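You operate a simulated robot arm through the tools that you are given. There is no shell and no other tool.

You are at the controls of a simulated robot arm. One attempt, no reset.

TASK
Shut the feeder down: feed to 0, switch off, air shut, lock and try.
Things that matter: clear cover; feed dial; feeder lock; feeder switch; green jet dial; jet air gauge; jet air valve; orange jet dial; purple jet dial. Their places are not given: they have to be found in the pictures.

It is judged by the outcome, as a careful person would: the job done as asked, and still so three seconds after it is handed in. It fails if anything else is knocked over, pushed out of place, dropped, spilled or broken.

THE ROBOT
A 7-joint arm with a two-finger parallel gripper, fixed in place. Base frame: the origin is on the floor under the middle of its stand, x ahead of it, y to its left, z up. Readings come in m, degrees, newtons and seconds.
It reaches about 1.372 m from its shoulder. Its first joint turns from -149.0 to 149.0 degrees. Payload 3.43 kg.
The tool frame sits at the grasp point between the pads (the TCP): z along the fingers, y along the line on which they close. The tips reach 0.03 m beyond it. The gripper opens to 0.094 m. The fingers are 0.028 m wide and 0.01 m thick; the gripper's body (0.05 by 0.096 m) begins 0.055 m behind the TCP.
Orientation is told as [roll, pitch, yaw] about the base's x, y, z axes, in that order, counted from this pose: with the fingers straight down and closing along the base's y, the tool's x points along the base's -x, its y along +y and its z along -z.

THE INTERFACE
- The arm moves only by the tool step_arm. Its argument "steps" is a list of rows, each a list of 7 numbers: the closure, from 0 (fully open) to 1 (shut), then the shift along the tool's x, y, z in units of 500 mm (1.0 is 500 mm), then the turn, a rotation vector about the tool's x, y, z in units of 90 degrees (1.0 is 90 degrees). In form: [[jaw, dx, dy, dz, rx, ry, rz], ...]. A call has 1 to 20 rows; each row is the pose to reach, as a shift and turn from the pose commanded when the call began, along the tool's axes at that moment. A call with a number of a shift or a turn outside -1 to 1 is refused whole. Rows are played at 5 a second. More than 0.05 m and 8.6 degrees between two rows, or a gripper value outside its range, and nothing of the call is played. A pose out of reach is approached as far as the arm can. The call stops where the force on the tool passes 40 N (or 10 N more than at its start, if that is more) or the arm is blocked; 0.2 s more then pass. Each finger travels about 0.045 m/s and halts on what it meets, pressing with about 31 N; the grip force reading is that of the motor and also rises with nothing between the fingers. The clock runs only during rows and for 0.2 s after the last one: add rows that repeat a pose to give the fingers time. It gives the time, the measured TCP pose, the force on the tool (base axes), the opening and the grip force at its end, in the units of the frame above (readings bear some noise), with the torque about the TCP (base axes, N m) and any sound that the robot's microphone picked up.
- Cameras (640 x 400 px; columns grow to the right, rows downward): "scene" is fixed at [0.0595, 0.6394, 1.4779]; the picture's right is [0.28, -0.96, 0.00], its down [-0.52, -0.15, -0.84] and it looks along [0.81, 0.24, -0.54] (base axes); focal length 311 px, centre (320, 200). "wrist" rides on the gripper at [0.076, 0.014, -0.102] in the tool frame; the picture's right is [-0.18, 0.98, 0.00], its down [-0.75, -0.14, -0.64] and it looks along [-0.63, -0.12, 0.77] (tool axes); focal length 243 px, centre (320, 200).
- grab_frame(camera): a new picture of that camera. It takes no simulated time.
- probe_pixels(camera, pixels): for up to 12 pixels [column, row] of the newest picture of that camera ("zoom" is the newest enlarged one), the place [x, y, z] in the base frame of the surface seen there, good to about 0.002 m, but the place of the scene camera against the robot may be out by one fixed shift of up to 0.025 m in any direction. It takes no simulated time.
- inspect(camera, box): a new picture of the part [left, top, right, bottom] of that camera's present view, enlarged. It takes no simulated time.
- close_job(): hands the job in; it is judged then, once.

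Unless the task says otherwise, let go and move clear before handing in.

The tools are called after ">>>" as name(argument=value, ...) on one line, values as JSON. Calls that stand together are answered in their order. step_arm: Moves the arm, as the interface text tells. Its arguments: {"type":"object","properties":{"steps":{"type":"array","items":{"type":"array","items":{"type":"number"}}}},"required":["steps"]} The other tools are called the same way: grab_frame (camera) takes a picture; probe_pixels (camera, pixels) gives the place of the surface under pixels of a picture; inspect (camera, box) takes an enlarged picture of a part of a camera's view; close_job () hands the job in.

At the start:

```text
time: 0.0
position: [0.833, 0.531, 1.1657]
tool_rot: [-0.1, 0.0, 0.0]
wrist_force: [-0.9, -0.2, -0.6]
ft_torque: [0.01, 0.02, 0.02]
opening: 0.094
gripper_force: 0.0
```

scene: 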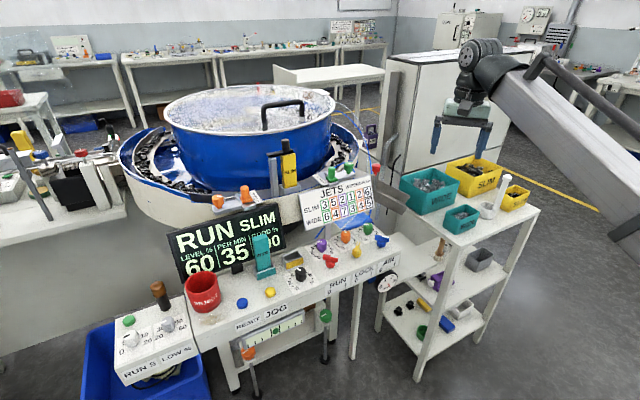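
wrist: 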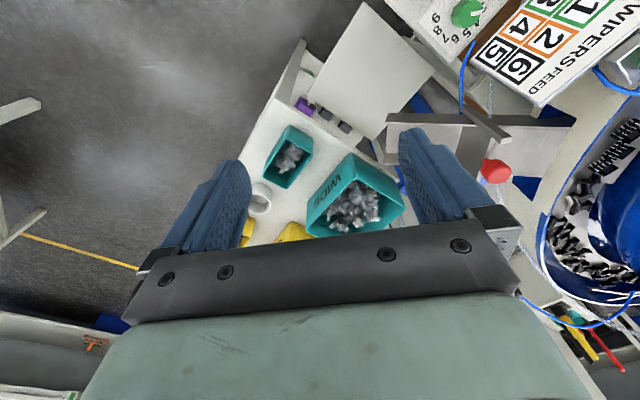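

The scene shows a bowl feeder with a control panel around pixels (180-400, 220-330). I will enlarge the panel to find the dials, switch, lock and valve.

>>> inspect(camera="scene", box=[220, 220, 410, 340])

>>> inspect(camera="scene", box=[100, 260, 260, 400])

>>> inspect(camera="scene", box=[290, 170, 400, 240])

>>> inspect(camera="scene", box=[310, 220, 410, 290])

```text
3.33 times, centred on (315, 280) of scene
```

zoom: 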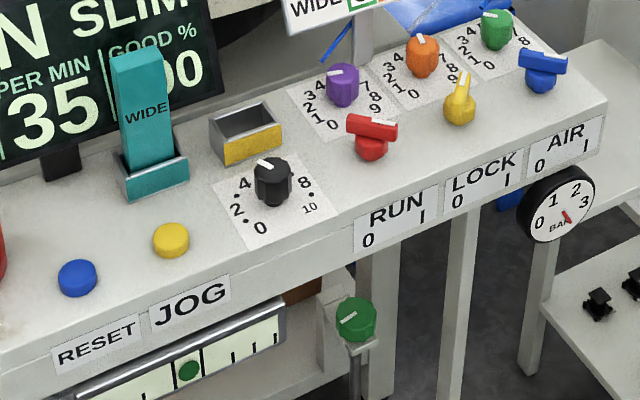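

```text
2.86 times, centred on (180, 330) of scene
```

zoom: 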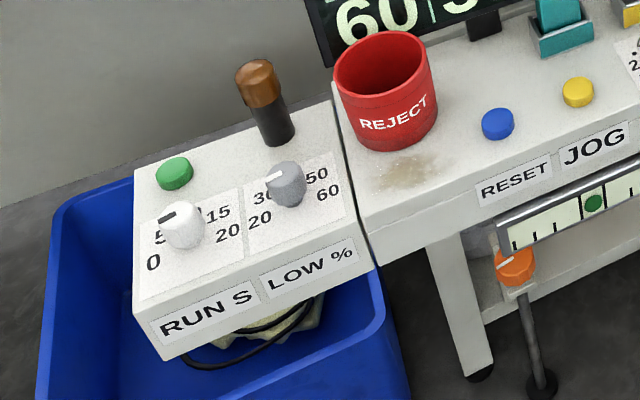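

```text
5.71 times, centred on (345, 205) of scene
```

zoom: 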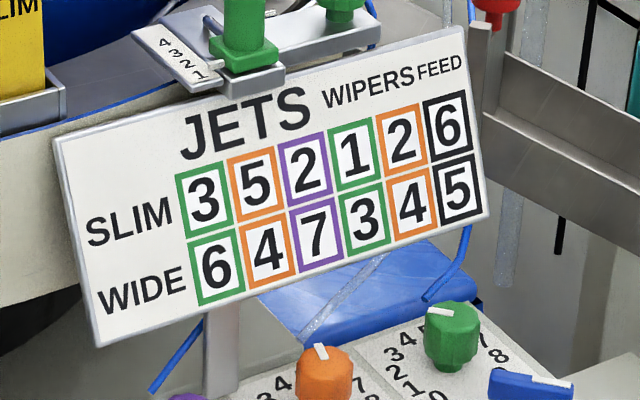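

```text
5.71 times, centred on (360, 255) of scene
```

zoom: 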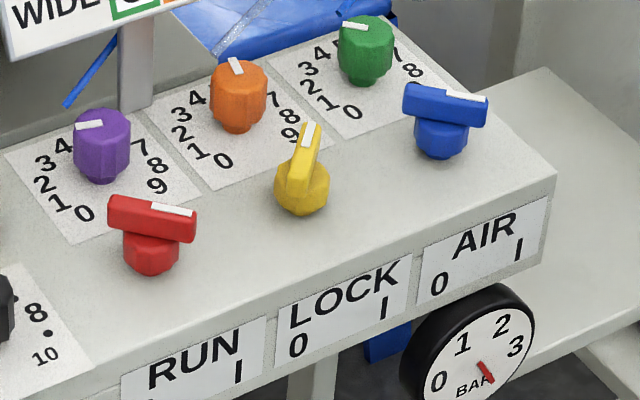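

The panel has a black feed dial (about 5), red RUN switch, yellow LOCK, blue AIR valve, and a gauge reading above 3 bar. I will measure their places and look at the rest of the feeder.

>>> inspect(camera="scene", box=[220, 220, 410, 340])

>>> probe_pixels(camera="zoom", pixels=[[272, 172], [270, 185], [372, 122], [372, 150], [462, 80], [460, 110], [543, 58], [541, 82], [342, 78], [422, 50], [497, 25], [556, 205]])

>>> inspect(camera="scene", box=[110, 80, 390, 230])

```text
3.33 times, centred on (315, 280) of scene
```

zoom: 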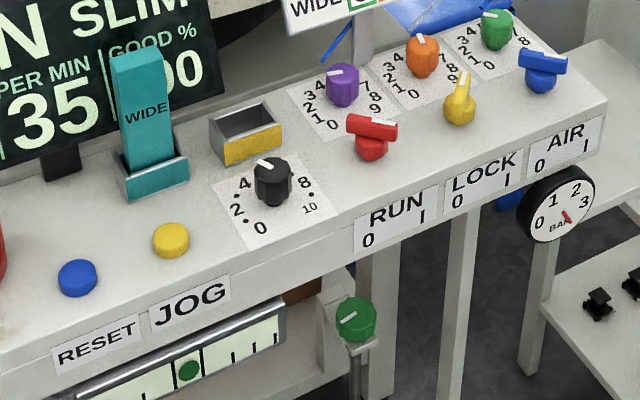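

```text
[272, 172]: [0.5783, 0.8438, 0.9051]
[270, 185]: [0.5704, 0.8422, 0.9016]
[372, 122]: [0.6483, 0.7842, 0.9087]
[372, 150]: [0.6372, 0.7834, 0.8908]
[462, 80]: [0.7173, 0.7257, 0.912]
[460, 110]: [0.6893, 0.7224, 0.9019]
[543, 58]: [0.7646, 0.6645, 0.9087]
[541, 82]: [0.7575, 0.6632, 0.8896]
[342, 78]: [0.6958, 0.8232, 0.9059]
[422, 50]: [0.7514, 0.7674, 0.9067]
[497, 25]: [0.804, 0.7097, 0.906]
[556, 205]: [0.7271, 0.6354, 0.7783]
```

```text
2.29 times, centred on (250, 155) of scene
```

zoom: 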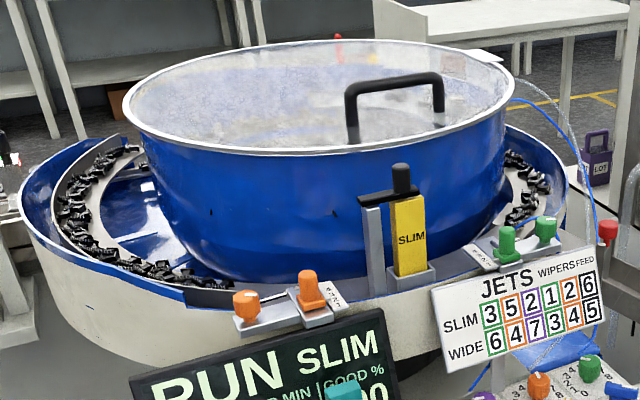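

The knobs sit in a row running roughly 45° to the base axes at z≈0.9; the JETS sign, WIDE key and display stand near them. I will measure these obstacles and the desk surface.

>>> grab_frame(camera="scene")

>>> probe_pixels(camera="scene", pixels=[[303, 224], [372, 207], [298, 193], [366, 176], [262, 240], [268, 275], [293, 253], [284, 205], [180, 255], [328, 240], [200, 285], [394, 284]])

>>> inspect(camera="scene", box=[270, 250, 350, 300])

>>> probe_pixels(camera="zoom", pixels=[[145, 230], [330, 230], [130, 150], [480, 200], [225, 215], [200, 90], [90, 100], [256, 150], [248, 190]])

```text
taken
```

scene: 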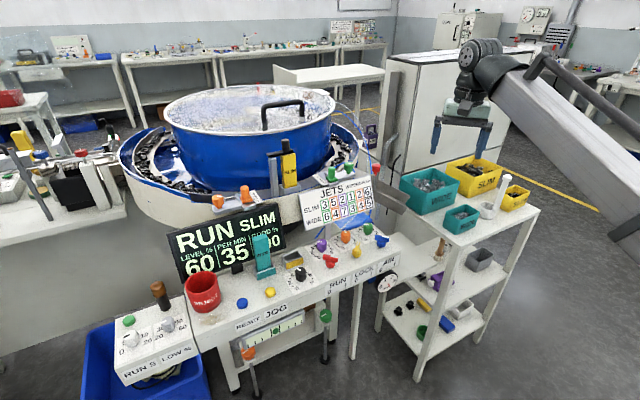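

```text
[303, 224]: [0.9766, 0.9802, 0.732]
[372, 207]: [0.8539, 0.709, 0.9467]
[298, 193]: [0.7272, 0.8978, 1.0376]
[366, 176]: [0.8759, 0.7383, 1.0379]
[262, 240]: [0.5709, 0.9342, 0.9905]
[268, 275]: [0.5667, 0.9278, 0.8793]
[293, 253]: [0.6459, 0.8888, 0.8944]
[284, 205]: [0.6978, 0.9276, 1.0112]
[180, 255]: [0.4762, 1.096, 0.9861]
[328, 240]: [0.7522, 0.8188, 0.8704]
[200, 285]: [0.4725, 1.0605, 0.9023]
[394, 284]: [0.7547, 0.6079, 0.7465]
```

```text
8.00 times, centred on (310, 275) of scene
```

zoom: 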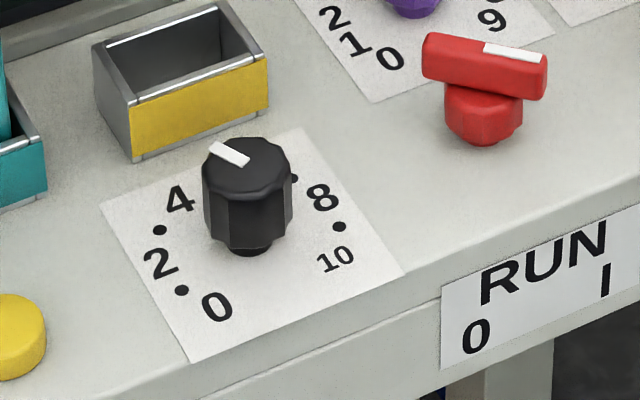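

```text
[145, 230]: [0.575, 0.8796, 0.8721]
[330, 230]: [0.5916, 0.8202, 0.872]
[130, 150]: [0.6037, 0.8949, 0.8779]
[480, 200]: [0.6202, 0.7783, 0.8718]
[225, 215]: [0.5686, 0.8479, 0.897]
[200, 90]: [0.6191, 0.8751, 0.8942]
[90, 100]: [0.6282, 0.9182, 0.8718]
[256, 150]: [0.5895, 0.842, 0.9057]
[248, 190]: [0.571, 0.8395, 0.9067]
```

The desk top is at z≈0.872, knob tops at z≈0.907, and the sign stands behind the knob row. I will move the arm to a viewpoint in front of the panel with a 45° yaw to view it with the wrist camera.

>>> step_arm(steps=[[0, 0.065, 0.0164, 0.0104, 0, 0, -0.0556], [0, 0.13, 0.0329, 0.0209, 0, 0, -0.111], [0, 0.195, 0.0493, 0.0313, 0, 0, -0.1667], [0, 0.26, 0.0658, 0.0418, 0, 0, -0.222], [0, 0.3256, 0.0822, 0.0522, 0, 0, -0.2778], [0, 0.3907, 0.0987, 0.0627, 0, 0, -0.333], [0, 0.4558, 0.1151, 0.0731, 0, 0, -0.3889], [0, 0.521, 0.1316, 0.0836, 0, 0, -0.444], [0, 0.586, 0.148, 0.094, 0, 0, -0.5], [0, 0.586, 0.148, 0.094, 0, 0, -0.5]])

>>> grab_frame(camera="wrist")

>>> grab_frame(camera="scene")

```text
time: 2.2
position: [0.5402, 0.6066, 1.1165]
tool_rot: [0.0, 0.0, 45.1]
wrist_force: [-0.3, -0.6, 0.3]
ft_torque: [0.0, 0.02, 0.01]
opening: 0.0937
gripper_force: 0.0
```

```text
taken
```

wrist: 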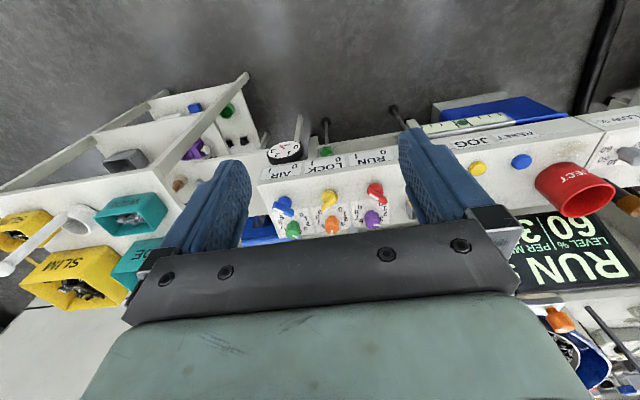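

```text
taken
```

scene: 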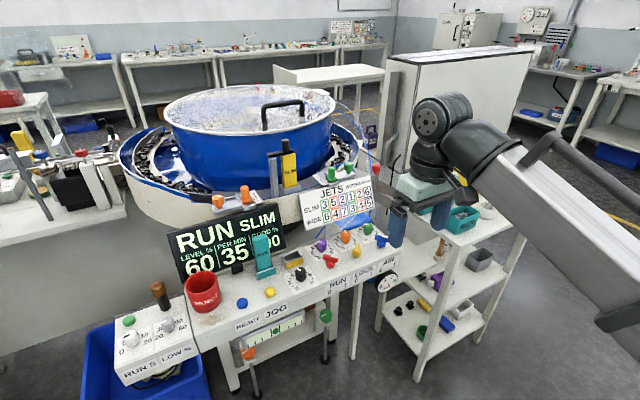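

The wrist view (upside down) shows the panel between the fingers at rows 150-240. I will enlarge it and measure the knobs here, as this camera has no shift error.

>>> inspect(camera="wrist", box=[250, 140, 430, 250])

>>> inspect(camera="wrist", box=[260, 170, 340, 240])

>>> inspect(camera="wrist", box=[330, 160, 410, 240])

```text
3.56 times, centred on (340, 195) of wrist
```

zoom: 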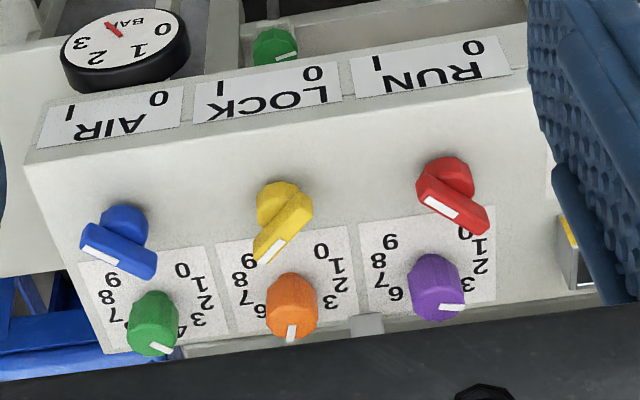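

```text
5.71 times, centred on (300, 205) of wrist
```

zoom: 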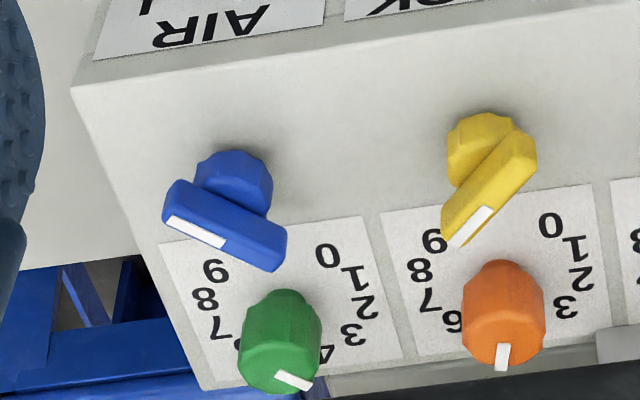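

```text
5.00 times, centred on (370, 200) of wrist
```

zoom: 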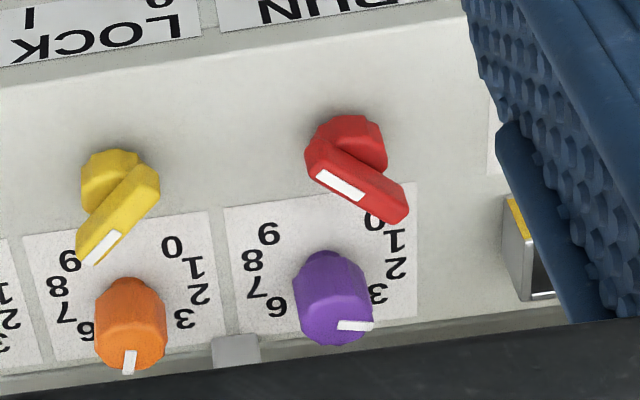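

The red and blue handles' white marks point toward I; the yellow's mark points between. I will measure the ends of each handle to find their angles.

>>> inspect(camera="wrist", box=[260, 170, 340, 240])

>>> probe_pixels(camera="zoom", pixels=[[180, 222], [225, 243], [200, 210], [270, 248], [232, 226], [525, 145], [490, 213], [455, 240], [500, 170], [470, 215], [289, 381], [503, 357]])

>>> inspect(camera="wrist", box=[330, 160, 410, 240])

>>> probe_pixels(camera="zoom", pixels=[[320, 172], [362, 196], [315, 160], [400, 210], [355, 180], [350, 325], [120, 200], [130, 365], [340, 318], [250, 150], [375, 290], [130, 320]])

```text
5.71 times, centred on (300, 205) of wrist
```

zoom: 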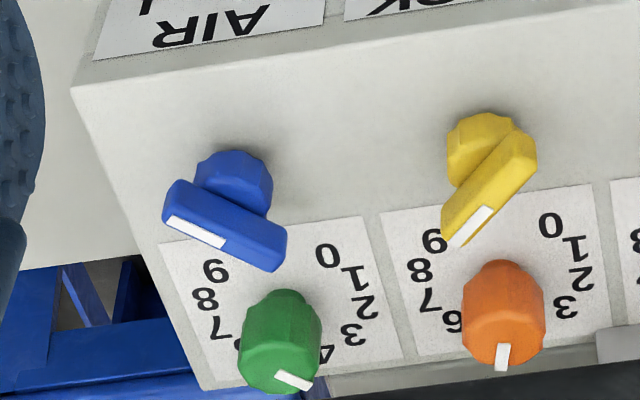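

```text
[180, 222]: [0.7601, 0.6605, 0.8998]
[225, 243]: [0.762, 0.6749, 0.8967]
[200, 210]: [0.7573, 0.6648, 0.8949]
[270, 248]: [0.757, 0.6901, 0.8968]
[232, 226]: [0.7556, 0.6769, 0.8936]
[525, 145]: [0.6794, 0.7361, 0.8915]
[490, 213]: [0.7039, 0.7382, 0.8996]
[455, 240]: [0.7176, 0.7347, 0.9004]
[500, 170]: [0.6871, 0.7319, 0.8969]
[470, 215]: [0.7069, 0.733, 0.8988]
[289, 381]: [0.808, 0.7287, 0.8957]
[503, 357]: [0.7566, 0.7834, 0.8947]
```

```text
5.00 times, centred on (370, 200) of wrist
```

zoom: 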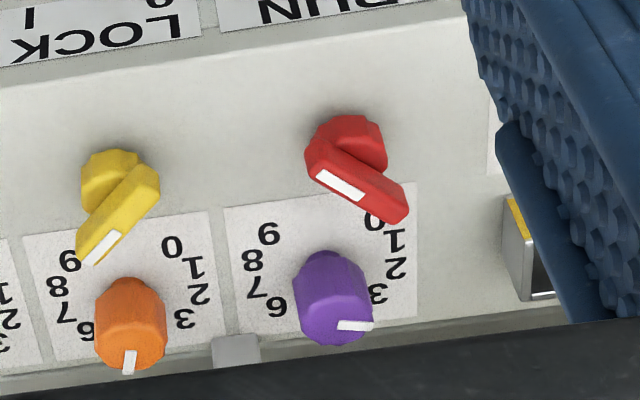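

```text
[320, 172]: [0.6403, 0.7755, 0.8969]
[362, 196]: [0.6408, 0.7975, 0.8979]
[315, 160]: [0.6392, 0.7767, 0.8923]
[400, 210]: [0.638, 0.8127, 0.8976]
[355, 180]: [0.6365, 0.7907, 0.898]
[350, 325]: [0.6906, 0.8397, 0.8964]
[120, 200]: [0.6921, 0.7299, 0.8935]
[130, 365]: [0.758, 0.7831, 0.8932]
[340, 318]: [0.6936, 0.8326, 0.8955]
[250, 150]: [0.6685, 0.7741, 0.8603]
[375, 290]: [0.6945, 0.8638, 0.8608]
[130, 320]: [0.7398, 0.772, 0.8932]
```

The red and blue bars point along base −y and the yellow along +x; wrist-frame desk is z≈0.860 with handle tops z≈0.898. Next I will move to view the black feed dial between the fingers.

>>> step_arm(steps=[[0, -0.0235, 0.0591, 0.0268, 0, 0, 0], [0, -0.047, 0.1182, 0.0536, 0, 0, 0], [0, -0.0704, 0.1774, 0.0804, 0, 0, 0], [0, -0.0939, 0.2365, 0.1072, 0, 0, 0], [0, -0.1174, 0.2956, 0.134, 0, 0, 0], [0, -0.1174, 0.2956, 0.134, 0, 0, 0]])

>>> grab_frame(camera="wrist")

>>> inspect(camera="wrist", box=[250, 140, 410, 250])

```text
time: 3.6
position: [0.4749, 0.7514, 1.0504]
tool_rot: [-0.1, 0.0, 45.0]
wrist_force: [0.1, -0.6, 0.3]
ft_torque: [0.0, 0.05, 0.01]
opening: 0.0939
gripper_force: 0.1
```

```text
taken
```

wrist: 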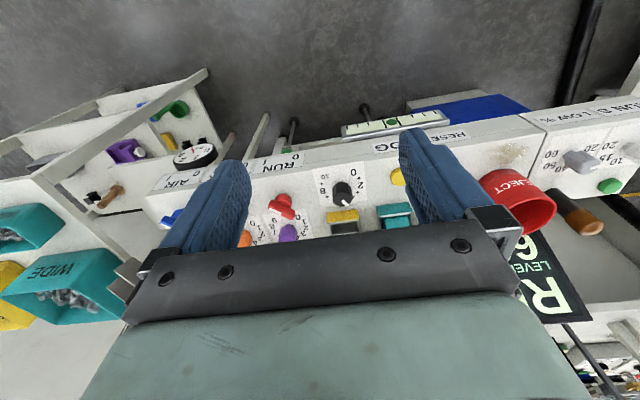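

```text
3.64 times, centred on (330, 195) of wrist
```

zoom: 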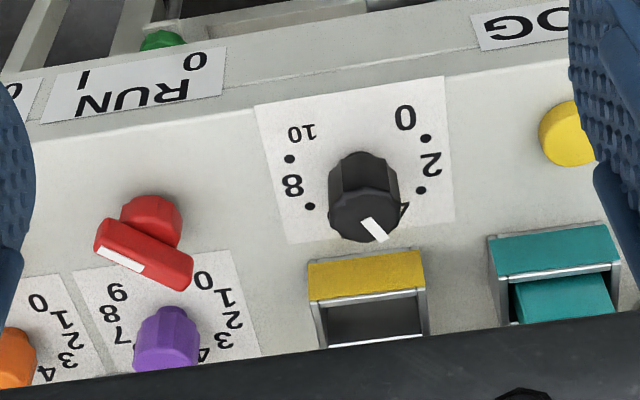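

The feed dial is clearly visible at zoom (363,200) with its mark at about 5. I will measure the dial top, scale numbers and neighbouring holder.

>>> probe_pixels(camera="zoom", pixels=[[363, 212], [333, 212], [396, 210], [363, 190], [368, 222], [382, 237], [365, 238], [405, 118], [302, 132], [430, 163], [292, 185], [312, 262]])

>>> probe_pixels(camera="zoom", pixels=[[420, 254], [330, 310], [490, 240], [615, 232], [570, 295], [565, 110], [152, 205], [180, 280], [110, 240], [345, 165], [380, 165], [300, 220]])

>>> inspect(camera="wrist", box=[310, 160, 390, 220])

```text
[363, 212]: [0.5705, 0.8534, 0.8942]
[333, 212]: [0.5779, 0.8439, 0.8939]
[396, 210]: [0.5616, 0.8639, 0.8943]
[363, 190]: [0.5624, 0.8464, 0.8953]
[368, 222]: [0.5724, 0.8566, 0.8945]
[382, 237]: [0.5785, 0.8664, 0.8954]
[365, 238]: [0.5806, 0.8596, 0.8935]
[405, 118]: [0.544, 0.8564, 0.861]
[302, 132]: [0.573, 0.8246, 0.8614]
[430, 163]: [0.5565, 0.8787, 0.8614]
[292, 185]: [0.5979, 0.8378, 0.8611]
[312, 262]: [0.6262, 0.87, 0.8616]
```

```text
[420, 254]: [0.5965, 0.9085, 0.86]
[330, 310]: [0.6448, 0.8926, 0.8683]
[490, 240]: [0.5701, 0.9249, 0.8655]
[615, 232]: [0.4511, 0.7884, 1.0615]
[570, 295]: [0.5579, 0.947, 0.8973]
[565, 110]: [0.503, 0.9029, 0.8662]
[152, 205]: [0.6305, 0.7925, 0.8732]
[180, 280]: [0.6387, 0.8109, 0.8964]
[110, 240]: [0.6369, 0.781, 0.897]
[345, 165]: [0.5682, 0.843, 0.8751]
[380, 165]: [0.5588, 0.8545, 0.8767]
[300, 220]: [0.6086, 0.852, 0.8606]
```

```text
6.67 times, centred on (350, 190) of wrist
```

zoom: 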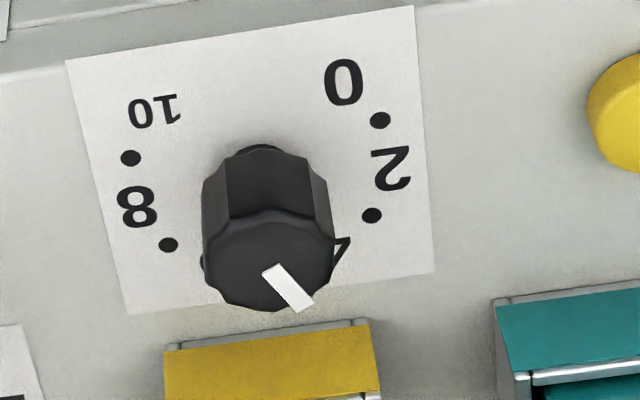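

The dial is centred near (0.571, 0.8535), top z≈0.8945, its mark points at about 60° with 0 at about 180° and 10 at −90°, so it reads ~4.5 and needs about 120° counter-clockwise. I will go above it at z=1.0 with yaw 0 and the jaw half open.

>>> step_arm(steps=[[0.47, -0.047, 0.0014, 0.017, 0, 0, 0.083], [0.47, -0.093, 0.0028, 0.033, 0, 0, 0.167], [0.47, -0.14, 0.0043, 0.05, 0, 0, 0.25], [0.47, -0.187, 0.0057, 0.067, 0, 0, 0.333], [0.47, -0.234, 0.0071, 0.083, 0, 0, 0.417], [0.47, -0.2803, 0.0085, 0.1, 0, 0, 0.5], [0.47, -0.2803, 0.0085, 0.1, 0, 0, 0.5]])

>>> grab_frame(camera="wrist")

>>> grab_frame(camera="scene")

```text
time: 5.2
position: [0.5738, 0.8527, 1.0034]
tool_rot: [0.0, -0.1, 0.0]
wrist_force: [0.1, 0.3, -0.4]
ft_torque: [-0.04, -0.01, 0.01]
opening: 0.0499
gripper_force: 0.1
```

```text
taken
```

wrist: 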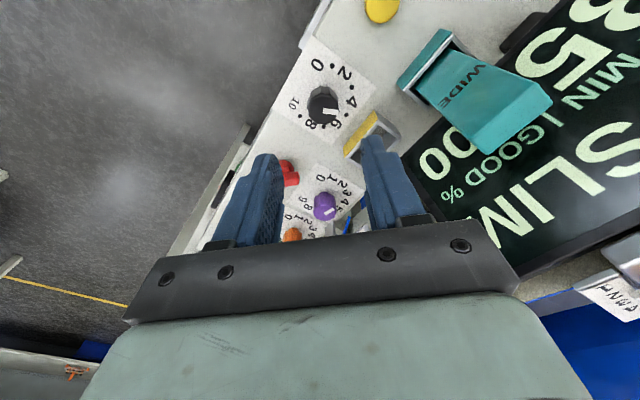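

```text
taken
```

scene: 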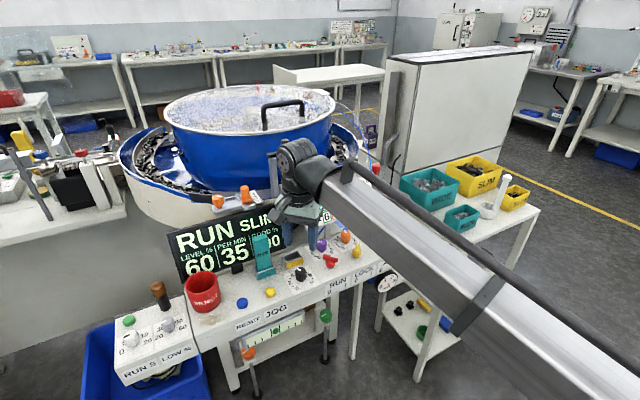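

From here the feed dial is seen from almost above at wrist (322,105). I will enlarge to read its mark and refine its centre.

>>> inspect(camera="wrist", box=[270, 40, 400, 150])

>>> inspect(camera="wrist", box=[280, 50, 370, 140])

```text
3.64 times, centred on (335, 95) of wrist
```

zoom: 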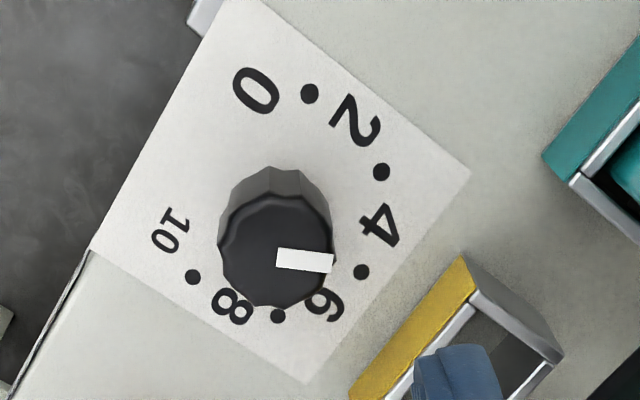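

```text
4.44 times, centred on (325, 95) of wrist
```

zoom: 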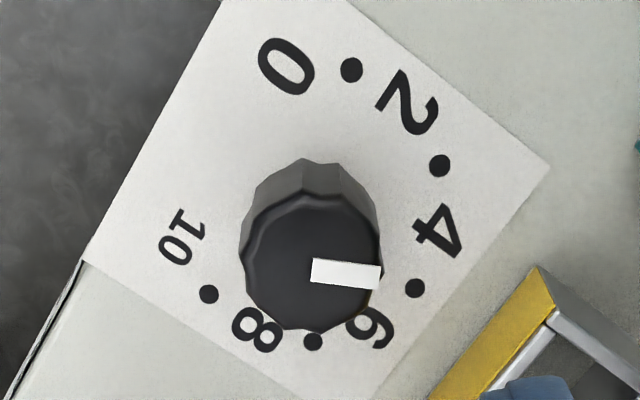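

>>> probe_pixels(camera="zoom", pixels=[[311, 262], [244, 255], [378, 255], [311, 200], [311, 326], [318, 270], [376, 277], [287, 67], [183, 235], [440, 232], [415, 288], [209, 294]])

```text
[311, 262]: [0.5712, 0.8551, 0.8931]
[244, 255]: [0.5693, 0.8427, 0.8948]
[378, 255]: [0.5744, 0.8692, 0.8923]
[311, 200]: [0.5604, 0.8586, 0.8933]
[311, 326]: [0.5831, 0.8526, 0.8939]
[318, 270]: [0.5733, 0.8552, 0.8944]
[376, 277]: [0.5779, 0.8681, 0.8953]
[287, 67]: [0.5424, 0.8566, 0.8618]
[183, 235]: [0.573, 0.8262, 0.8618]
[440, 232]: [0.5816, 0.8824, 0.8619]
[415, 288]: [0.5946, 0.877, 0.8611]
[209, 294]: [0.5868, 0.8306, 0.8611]
```

The feed dial centre is (0.572, 0.8555) with the mark at ~67° (about 4.2). Before gripping I will test in free air that the wrist can reach yaw ~+125°.

>>> step_arm(steps=[[0.47, 0, 0, 0, 0, 0, -0.09], [0.47, 0, 0, 0, 0, 0, -0.18], [0.47, 0, 0, 0, 0, 0, -0.27], [0.47, 0, 0, 0, 0, 0, -0.36], [0.47, 0, 0, 0, 0, 0, -0.45], [0.47, 0, 0, 0, 0, 0, -0.54], [0.47, 0, 0, 0, 0, 0, -0.63], [0.47, 0, 0, 0, 0, 0, -0.72], [0.47, 0, 0, 0, 0, 0, -0.81], [0.47, 0, 0, 0, 0, 0, -0.9], [0.47, 0, 0, 0, 0, 0, -0.99], [0.47, 0, 0, 0, 0, 0, -0.99]])

>>> step_arm(steps=[[0.47, 0, 0, 0, 0, 0, -0.09], [0.47, 0, 0, 0, 0, 0, -0.18], [0.47, 0, 0, 0, 0, 0, -0.27], [0.47, 0, 0, 0, 0, 0, -0.36], [0.47, 0, 0, 0, 0, 0, -0.4], [0.47, 0, 0, 0, 0, 0, -0.4]])

>>> grab_frame(camera="scene")

>>> grab_frame(camera="wrist")

```text
time: 7.8
position: [0.5738, 0.8511, 1.0004]
tool_rot: [0.0, 0.0, 89.2]
wrist_force: [-0.1, 0.0, 1.2]
ft_torque: [0.01, 0.0, -0.01]
opening: 0.0496
gripper_force: 0.0
```

```text
time: 9.2
position: [0.5738, 0.8517, 1.0009]
tool_rot: [0.0, 0.0, 125.2]
wrist_force: [0.2, -0.7, 0.2]
ft_torque: [0.01, 0.02, 0.0]
opening: 0.0499
gripper_force: 0.1
```

```text
taken
```

scene: 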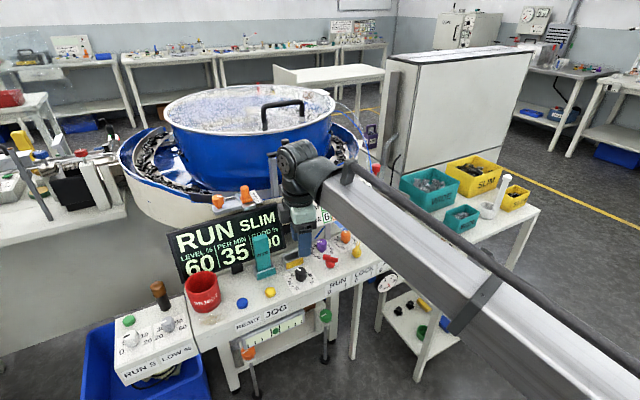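

```text
taken
```

wrist: 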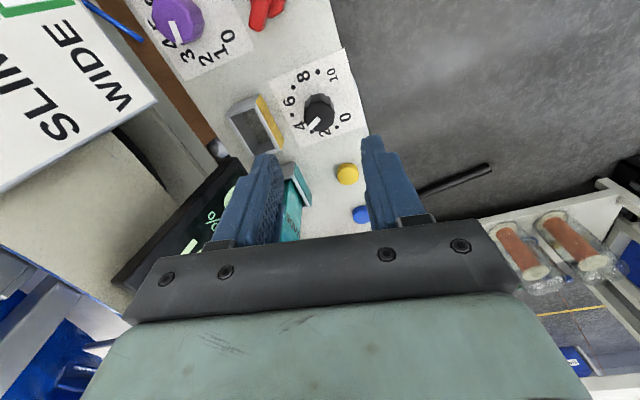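

The wrist reaches yaw 125° freely. I will turn back to yaw 0.

>>> step_arm(steps=[[0.47, 0, 0, 0, 0, 0, 0.09], [0.47, 0, 0, 0, 0, 0, 0.18], [0.47, 0, 0, 0, 0, 0, 0.27], [0.47, 0, 0, 0, 0, 0, 0.36], [0.47, 0, 0, 0, 0, 0, 0.45], [0.47, 0, 0, 0, 0, 0, 0.54], [0.47, 0, 0, 0, 0, 0, 0.63], [0.47, 0, 0, 0, 0, 0, 0.72], [0.47, 0, 0, 0, 0, 0, 0.81], [0.47, 0, 0, 0, 0, 0, 0.9], [0.47, 0, 0, 0, 0, 0, 0.99], [0.47, 0, 0, 0, 0, 0, 0.99]])

>>> step_arm(steps=[[0.47, 0, 0, 0, 0, 0, 0.09], [0.47, 0, 0, 0, 0, 0, 0.18], [0.47, 0, 0, 0, 0, 0, 0.27], [0.47, 0, 0, 0, 0, 0, 0.36], [0.47, 0, 0, 0, 0, 0, 0.4], [0.47, 0, 0, 0, 0, 0, 0.4]])

```text
time: 11.8
position: [0.5744, 0.8519, 1.0003]
tool_rot: [0.0, 0.0, 35.9]
wrist_force: [0.9, -0.1, 0.4]
ft_torque: [0.03, 0.0, 0.01]
opening: 0.0498
gripper_force: 0.0
```

```text
time: 13.2
position: [0.5744, 0.8525, 1.0015]
tool_rot: [0.0, 0.1, -0.1]
wrist_force: [-1.1, -0.8, -0.5]
ft_torque: [-0.01, 0.0, 0.03]
opening: 0.0499
gripper_force: 0.2
```

Now at yaw 0 over the dial. I will lower to just above the dial top and check the alignment.

>>> step_arm(steps=[[0.47, 0.0042, 0.007, 0.05, 0, 0, 0], [0.47, 0.0042, 0.007, 0.1, 0, 0, 0], [0.47, 0.0042, 0.007, 0.138, 0, 0, 0], [0.47, 0.0042, 0.007, 0.138, 0, 0, 0]])

>>> grab_frame(camera="wrist")

>>> inspect(camera="wrist", box=[220, 100, 420, 240])

```text
time: 14.2
position: [0.5709, 0.8567, 0.9322]
tool_rot: [0.0, 0.0, 0.0]
wrist_force: [-0.2, -0.1, -0.3]
ft_torque: [0.01, -0.06, -0.04]
opening: 0.0498
gripper_force: 0.0
```

```text
taken
```

wrist: 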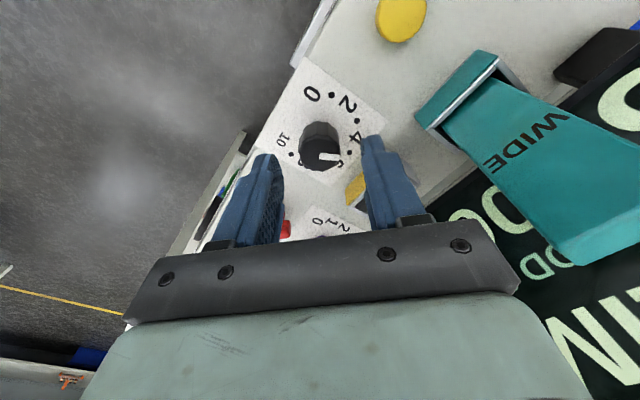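

```text
2.86 times, centred on (320, 170) of wrist
```

zoom: 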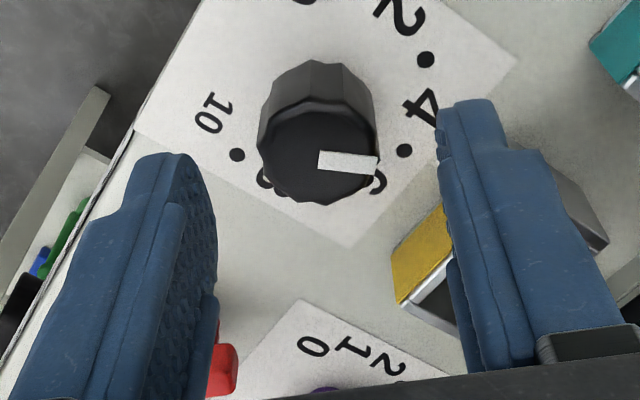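

The dial lies between the fingers, which are clear of the holder. I will lower to z≈0.897 and close on the dial.

>>> step_arm(steps=[[0.47, 0, 0, 0.035, 0, 0, 0], [0.47, 0, 0, 0.07, 0, 0, 0], [0.47, 0, 0, 0.07, 0, 0, 0], [0.85, 0, 0, 0.07, 0, 0, 0], [0.85, 0, 0, 0.07, 0, 0, 0], [0.85, 0, 0, 0.07, 0, 0, 0], [0.85, 0, 0, 0.07, 0, 0, 0]])

>>> grab_frame(camera="wrist")

```text
time: 15.8
position: [0.5704, 0.8551, 0.8977]
tool_rot: [0.0, -0.1, 0.0]
wrist_force: [-0.1, -6.2, -1.5]
ft_torque: [0.06, -0.06, 0.02]
opening: 0.0269
gripper_force: 45.3
```

```text
taken
```

wrist: 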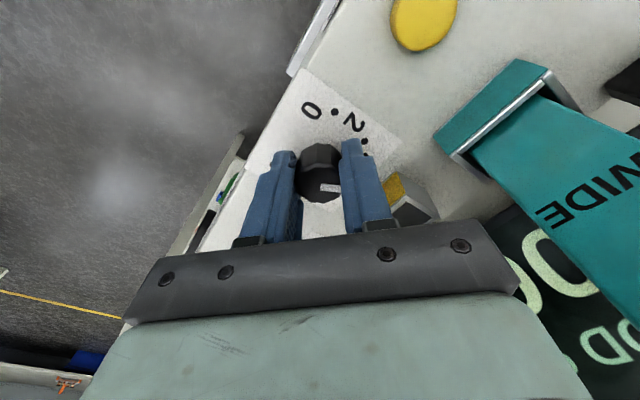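

The dial is gripped at 26.9 mm opening. I will turn it counter-clockwise by about 30° first and read the torque.

>>> step_arm(steps=[[0.85, 0, -0.002, 0, 0, 0, -0.06], [0.85, 0, -0.002, 0, 0, 0, -0.12], [0.85, 0, -0.002, 0, 0, 0, -0.18], [0.85, 0, -0.002, 0, 0, 0, -0.24], [0.85, 0, -0.002, 0, 0, 0, -0.3], [0.85, 0, -0.002, 0, 0, 0, -0.3]])

>>> inspect(camera="wrist", box=[240, 80, 400, 220])

>>> inspect(camera="scene", box=[160, 180, 340, 300])

```text
time: 17.2
position: [0.5719, 0.8555, 0.8972]
tool_rot: [0.1, 0.0, 27.0]
wrist_force: [0.1, 5.9, 1.4]
ft_torque: [-0.14, 0.23, 0.02]
opening: 0.0271
gripper_force: 45.4
```

```text
2.86 times, centred on (320, 150) of wrist
```

zoom: 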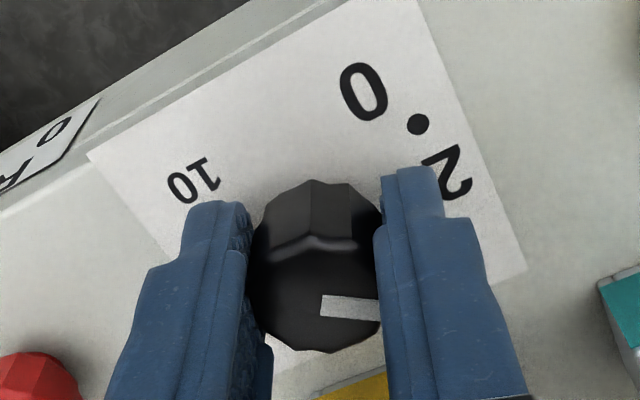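

```text
3.33 times, centred on (250, 240) of scene
```

zoom: 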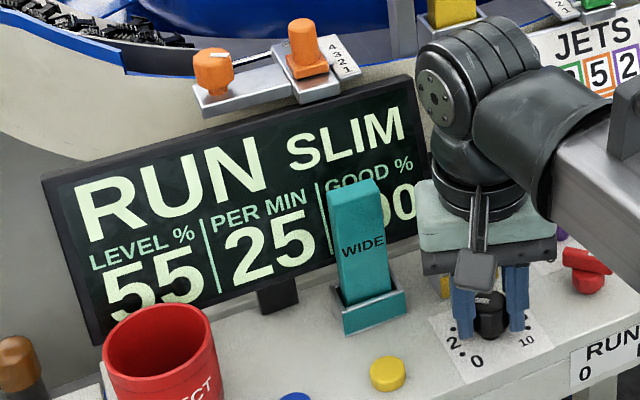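

The dial follows the gripper and the display's PER MIN dropped to 25. I will continue turning about 84° more towards 0.

>>> step_arm(steps=[[0.85, 0, 0.001, 0, 0, 0, -0.07], [0.85, 0, 0.001, 0, 0, 0, -0.14], [0.85, 0, 0.001, 0, 0, 0, -0.21], [0.85, 0, 0.001, 0, 0, 0, -0.28], [0.85, 0, 0.001, 0, 0, 0, -0.35], [0.85, 0, 0.001, 0, 0, 0, -0.42], [0.85, 0, 0.001, 0, 0, 0, -0.49], [0.85, 0, 0.001, 0, 0, 0, -0.56], [0.85, 0, 0.001, 0, 0, 0, -0.63], [0.85, 0, 0.001, 0, 0, 0, -0.7], [0.85, 0, 0.001, 0, 0, 0, -0.77], [0.85, 0, 0.001, 0, 0, 0, -0.84], [0.85, 0, 0.001, 0, 0, 0, -0.91], [0.85, 0, 0.001, 0, 0, 0, -0.91]])

>>> inspect(camera="wrist", box=[240, 80, 400, 220])

>>> inspect(camera="scene", box=[160, 180, 340, 300])

```text
time: 20.2
position: [0.574, 0.8551, 0.8977]
tool_rot: [-0.1, 0.1, 109.0]
wrist_force: [21.9, -7.5, 3.9]
ft_torque: [0.28, 0.34, -0.93]
opening: 0.0271
gripper_force: 45.0
```

```text
2.86 times, centred on (320, 150) of wrist
```

zoom: 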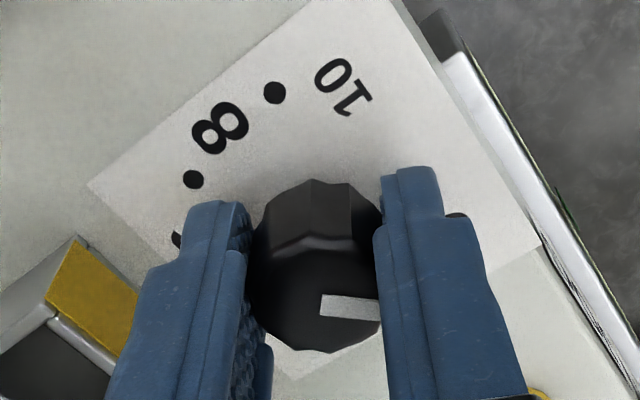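

```text
3.33 times, centred on (250, 240) of scene
```

zoom: 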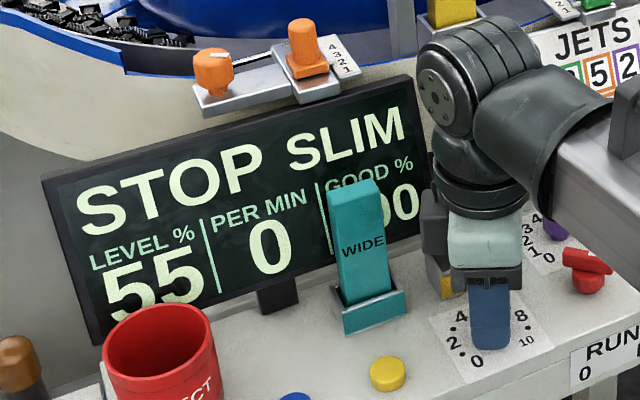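

The display reads STOP, 0 per min, and torque −0.93 N·m shows the dial is on its 0 stop. I will open the jaw and lift clear.

>>> step_arm(steps=[[0.47, 0, 0.001, 0, 0, 0, 0], [0.47, 0, 0.001, 0, 0, 0, 0], [0.47, 0, 0.001, 0, 0, 0, 0], [0.47, 0, 0, -0.07, 0, 0, 0], [0.47, 0, 0, -0.14, 0, 0, 0], [0.47, 0, 0, -0.21, 0, 0, 0], [0.47, 0, 0, -0.21, 0, 0, 0]])

>>> grab_frame(camera="wrist")

>>> inspect(camera="scene", box=[220, 220, 410, 340])

>>> inspect(camera="wrist", box=[240, 60, 400, 170])

```text
time: 21.8
position: [0.5707, 0.8543, 1.0005]
tool_rot: [0.0, 0.1, 108.9]
wrist_force: [-0.3, -0.3, 0.3]
ft_torque: [-0.02, -0.01, -0.02]
opening: 0.0497
gripper_force: 0.1
```

```text
taken
```

wrist: 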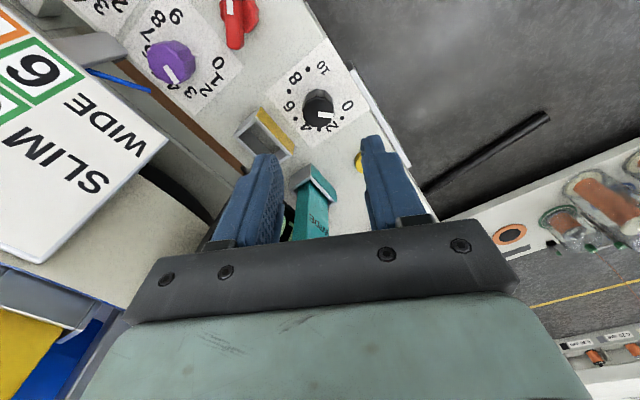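

```text
3.33 times, centred on (315, 280) of scene
```

zoom: 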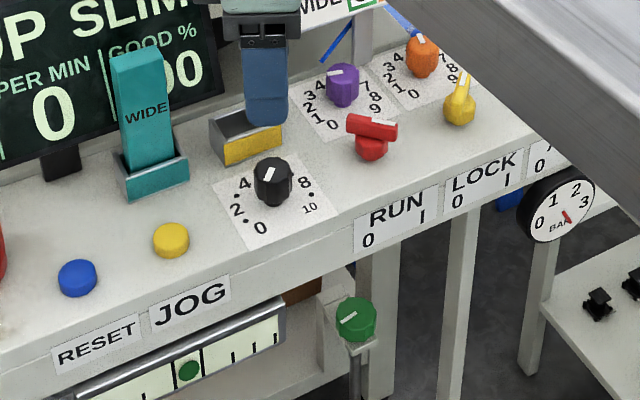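

```text
3.64 times, centred on (320, 115) of wrist
```

zoom: 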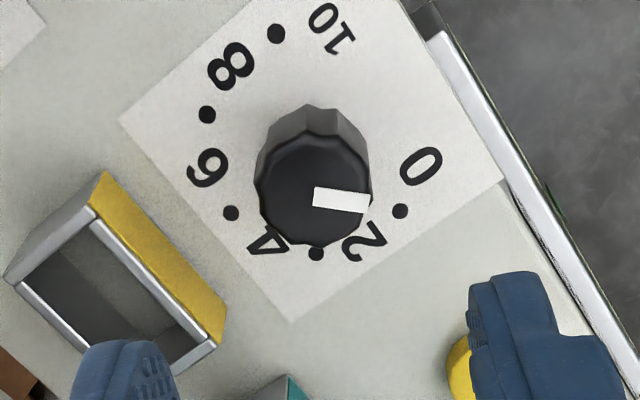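

The display says 0, but in the wrist zoom the mark at (340,200) must be checked against the 0 at (420,168), so I'll measure it.

>>> probe_pixels(camera="zoom", pixels=[[313, 192], [318, 198], [367, 203], [420, 168], [332, 28], [400, 210], [365, 240], [258, 190], [371, 188], [313, 142], [313, 242], [232, 213]])

>>> inspect(camera="scene", box=[270, 250, 350, 300])

```text
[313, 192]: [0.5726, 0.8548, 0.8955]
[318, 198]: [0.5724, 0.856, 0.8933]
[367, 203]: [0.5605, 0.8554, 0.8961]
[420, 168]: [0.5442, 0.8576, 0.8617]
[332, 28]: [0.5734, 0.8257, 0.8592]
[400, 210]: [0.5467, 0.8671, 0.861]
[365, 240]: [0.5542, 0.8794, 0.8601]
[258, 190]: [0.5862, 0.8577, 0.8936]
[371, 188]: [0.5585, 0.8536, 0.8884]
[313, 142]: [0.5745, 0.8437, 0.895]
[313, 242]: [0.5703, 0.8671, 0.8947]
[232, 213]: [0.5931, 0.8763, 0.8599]
```

```text
8.00 times, centred on (310, 275) of scene
```

zoom: 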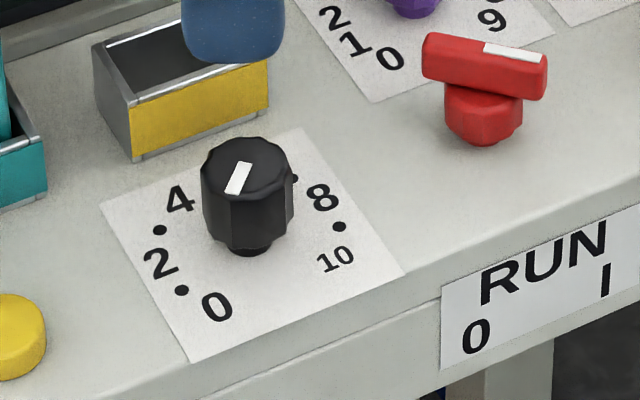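

The mark tip at (0.5605, 0.8554) lies at 180° from the centre, so the feed dial is at 0. Next I will move above the red switch at z=1.0 and turn the wrist back to get an overhead view.

>>> step_arm(steps=[[0.47, 0.0145, -0.0081, 0, 0, 0, 0.09], [0.47, 0.029, -0.0162, 0, 0, 0, 0.18], [0.47, 0.0435, -0.0243, 0, 0, 0, 0.27], [0.47, 0.058, -0.0324, 0, 0, 0, 0.36], [0.47, 0.0725, -0.0405, 0, 0, 0, 0.45], [0.47, 0.087, -0.0486, 0, 0, 0, 0.54], [0.47, 0.1015, -0.0567, 0, 0, 0, 0.63], [0.47, 0.116, -0.0648, 0, 0, 0, 0.72], [0.47, 0.1305, -0.0729, 0, 0, 0, 0.81], [0.47, 0.145, -0.081, 0, 0, 0, 0.9], [0.47, 0.1595, -0.089, 0, 0, 0, 0.99], [0.47, 0.1595, -0.089, 0, 0, 0, 0.99]])

>>> grab_frame(camera="wrist")

>>> inspect(camera="wrist", box=[250, 40, 390, 150])

```text
time: 24.4
position: [0.6391, 0.7935, 1.0023]
tool_rot: [0.0, 0.0, 19.8]
wrist_force: [-0.3, -0.1, -0.7]
ft_torque: [-0.01, 0.03, -0.02]
opening: 0.0499
gripper_force: 0.0
```

```text
taken
```

wrist: 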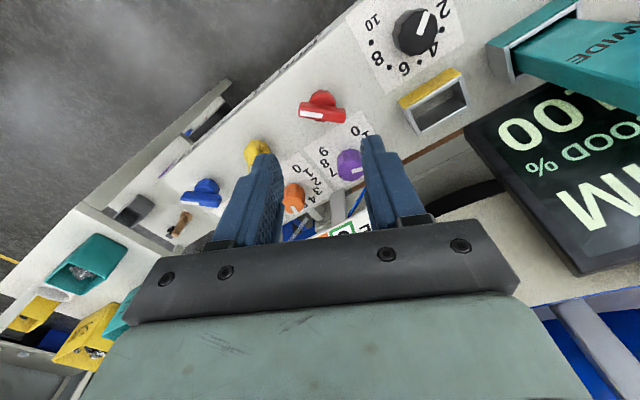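

```text
3.64 times, centred on (320, 95) of wrist
```

zoom: 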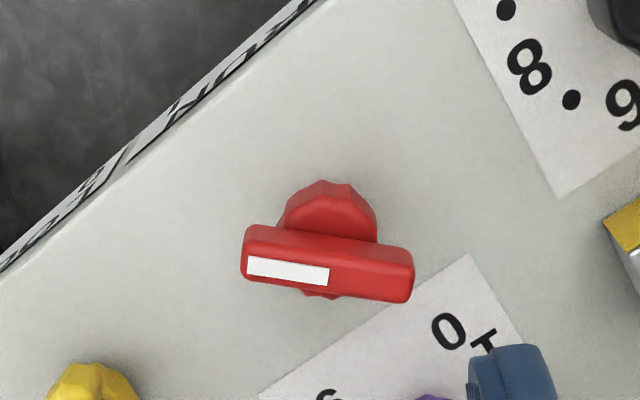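

>>> probe_pixels(camera="zoom", pixels=[[246, 240], [245, 278], [408, 255], [405, 298], [328, 245], [326, 285], [330, 264], [253, 268], [324, 278], [330, 195], [287, 215], [374, 220]])

>>> probe_pixels(camera="wrist", pixels=[[348, 163], [340, 165], [358, 165], [292, 198], [256, 150], [203, 192], [380, 235], [333, 230]])

```text
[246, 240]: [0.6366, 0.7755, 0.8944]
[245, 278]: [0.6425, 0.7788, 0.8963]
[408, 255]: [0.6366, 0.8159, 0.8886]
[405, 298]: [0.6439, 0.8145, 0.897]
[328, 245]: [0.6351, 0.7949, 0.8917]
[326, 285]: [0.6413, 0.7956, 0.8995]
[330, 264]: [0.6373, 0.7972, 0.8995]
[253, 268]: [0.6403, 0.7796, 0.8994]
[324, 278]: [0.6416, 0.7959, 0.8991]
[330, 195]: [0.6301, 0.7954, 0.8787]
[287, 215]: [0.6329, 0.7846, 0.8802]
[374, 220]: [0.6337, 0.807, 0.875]
```

```text
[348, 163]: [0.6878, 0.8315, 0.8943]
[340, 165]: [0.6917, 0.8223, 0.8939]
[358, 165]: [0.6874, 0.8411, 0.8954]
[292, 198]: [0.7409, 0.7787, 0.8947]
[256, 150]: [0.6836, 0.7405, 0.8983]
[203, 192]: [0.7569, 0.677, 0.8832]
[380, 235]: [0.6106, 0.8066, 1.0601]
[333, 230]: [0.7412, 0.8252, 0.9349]
```

The red bar spans y 0.7755–0.8155 at x≈0.6395, top z≈0.899, pointing along −y. I will turn the wrist to yaw −90° above it so the fingers close across the bar.

>>> step_arm(steps=[[0.47, -0.002, 0.0035, 0, 0, 0, 0.09], [0.47, -0.002, 0.0035, 0, 0, 0, 0.18], [0.47, -0.002, 0.0035, 0, 0, 0, 0.27], [0.47, -0.002, 0.0035, 0, 0, 0, 0.36], [0.47, -0.002, 0.0035, 0, 0, 0, 0.45], [0.47, -0.002, 0.0035, 0, 0, 0, 0.54], [0.47, -0.002, 0.0035, 0, 0, 0, 0.63], [0.47, -0.002, 0.0035, 0, 0, 0, 0.72], [0.47, -0.002, 0.0035, 0, 0, 0, 0.81], [0.47, -0.002, 0.0035, 0, 0, 0, 0.9], [0.47, -0.002, 0.0035, 0, 0, 0, 0.99], [0.47, -0.002, 0.0035, 0, 0, 0, 0.99]])

>>> step_arm(steps=[[0.47, 0, 0, 0, 0, 0, 0.08], [0.47, 0, 0, 0, 0, 0, 0.16], [0.47, 0, 0, 0, 0, 0, 0.23], [0.47, 0, 0, 0, 0, 0, 0.23]])

>>> grab_frame(camera="wrist")

>>> grab_frame(camera="scene")

```text
time: 27.0
position: [0.6387, 0.7963, 1.0031]
tool_rot: [0.0, 0.0, -69.3]
wrist_force: [-0.4, -0.9, -0.4]
ft_torque: [0.01, 0.01, -0.01]
opening: 0.0497
gripper_force: 0.0
```

```text
time: 28.0
position: [0.6398, 0.797, 1.0025]
tool_rot: [0.0, 0.0, -90.1]
wrist_force: [1.0, -0.3, 0.2]
ft_torque: [-0.01, -0.01, -0.02]
opening: 0.0497
gripper_force: 0.1
```

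```text
taken
```

wrist: 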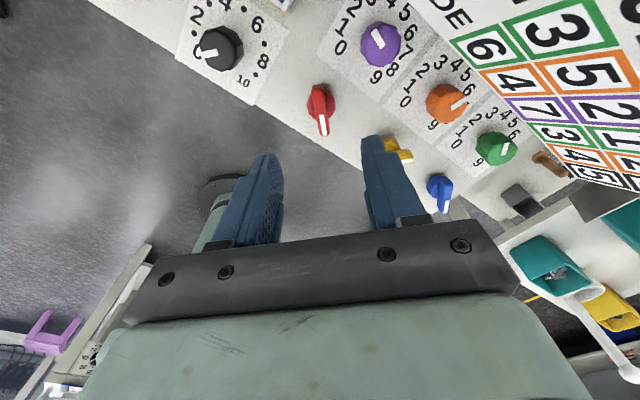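

```text
taken
```

scene: 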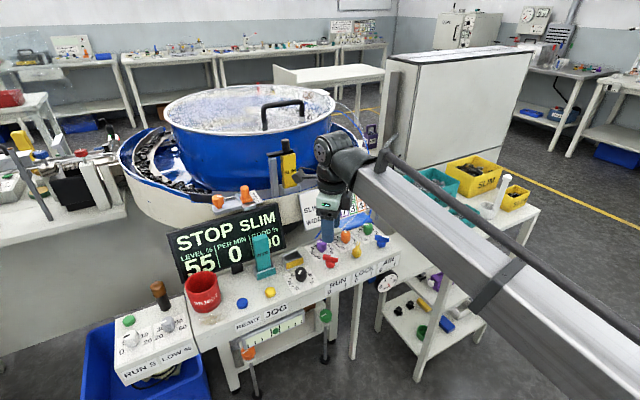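

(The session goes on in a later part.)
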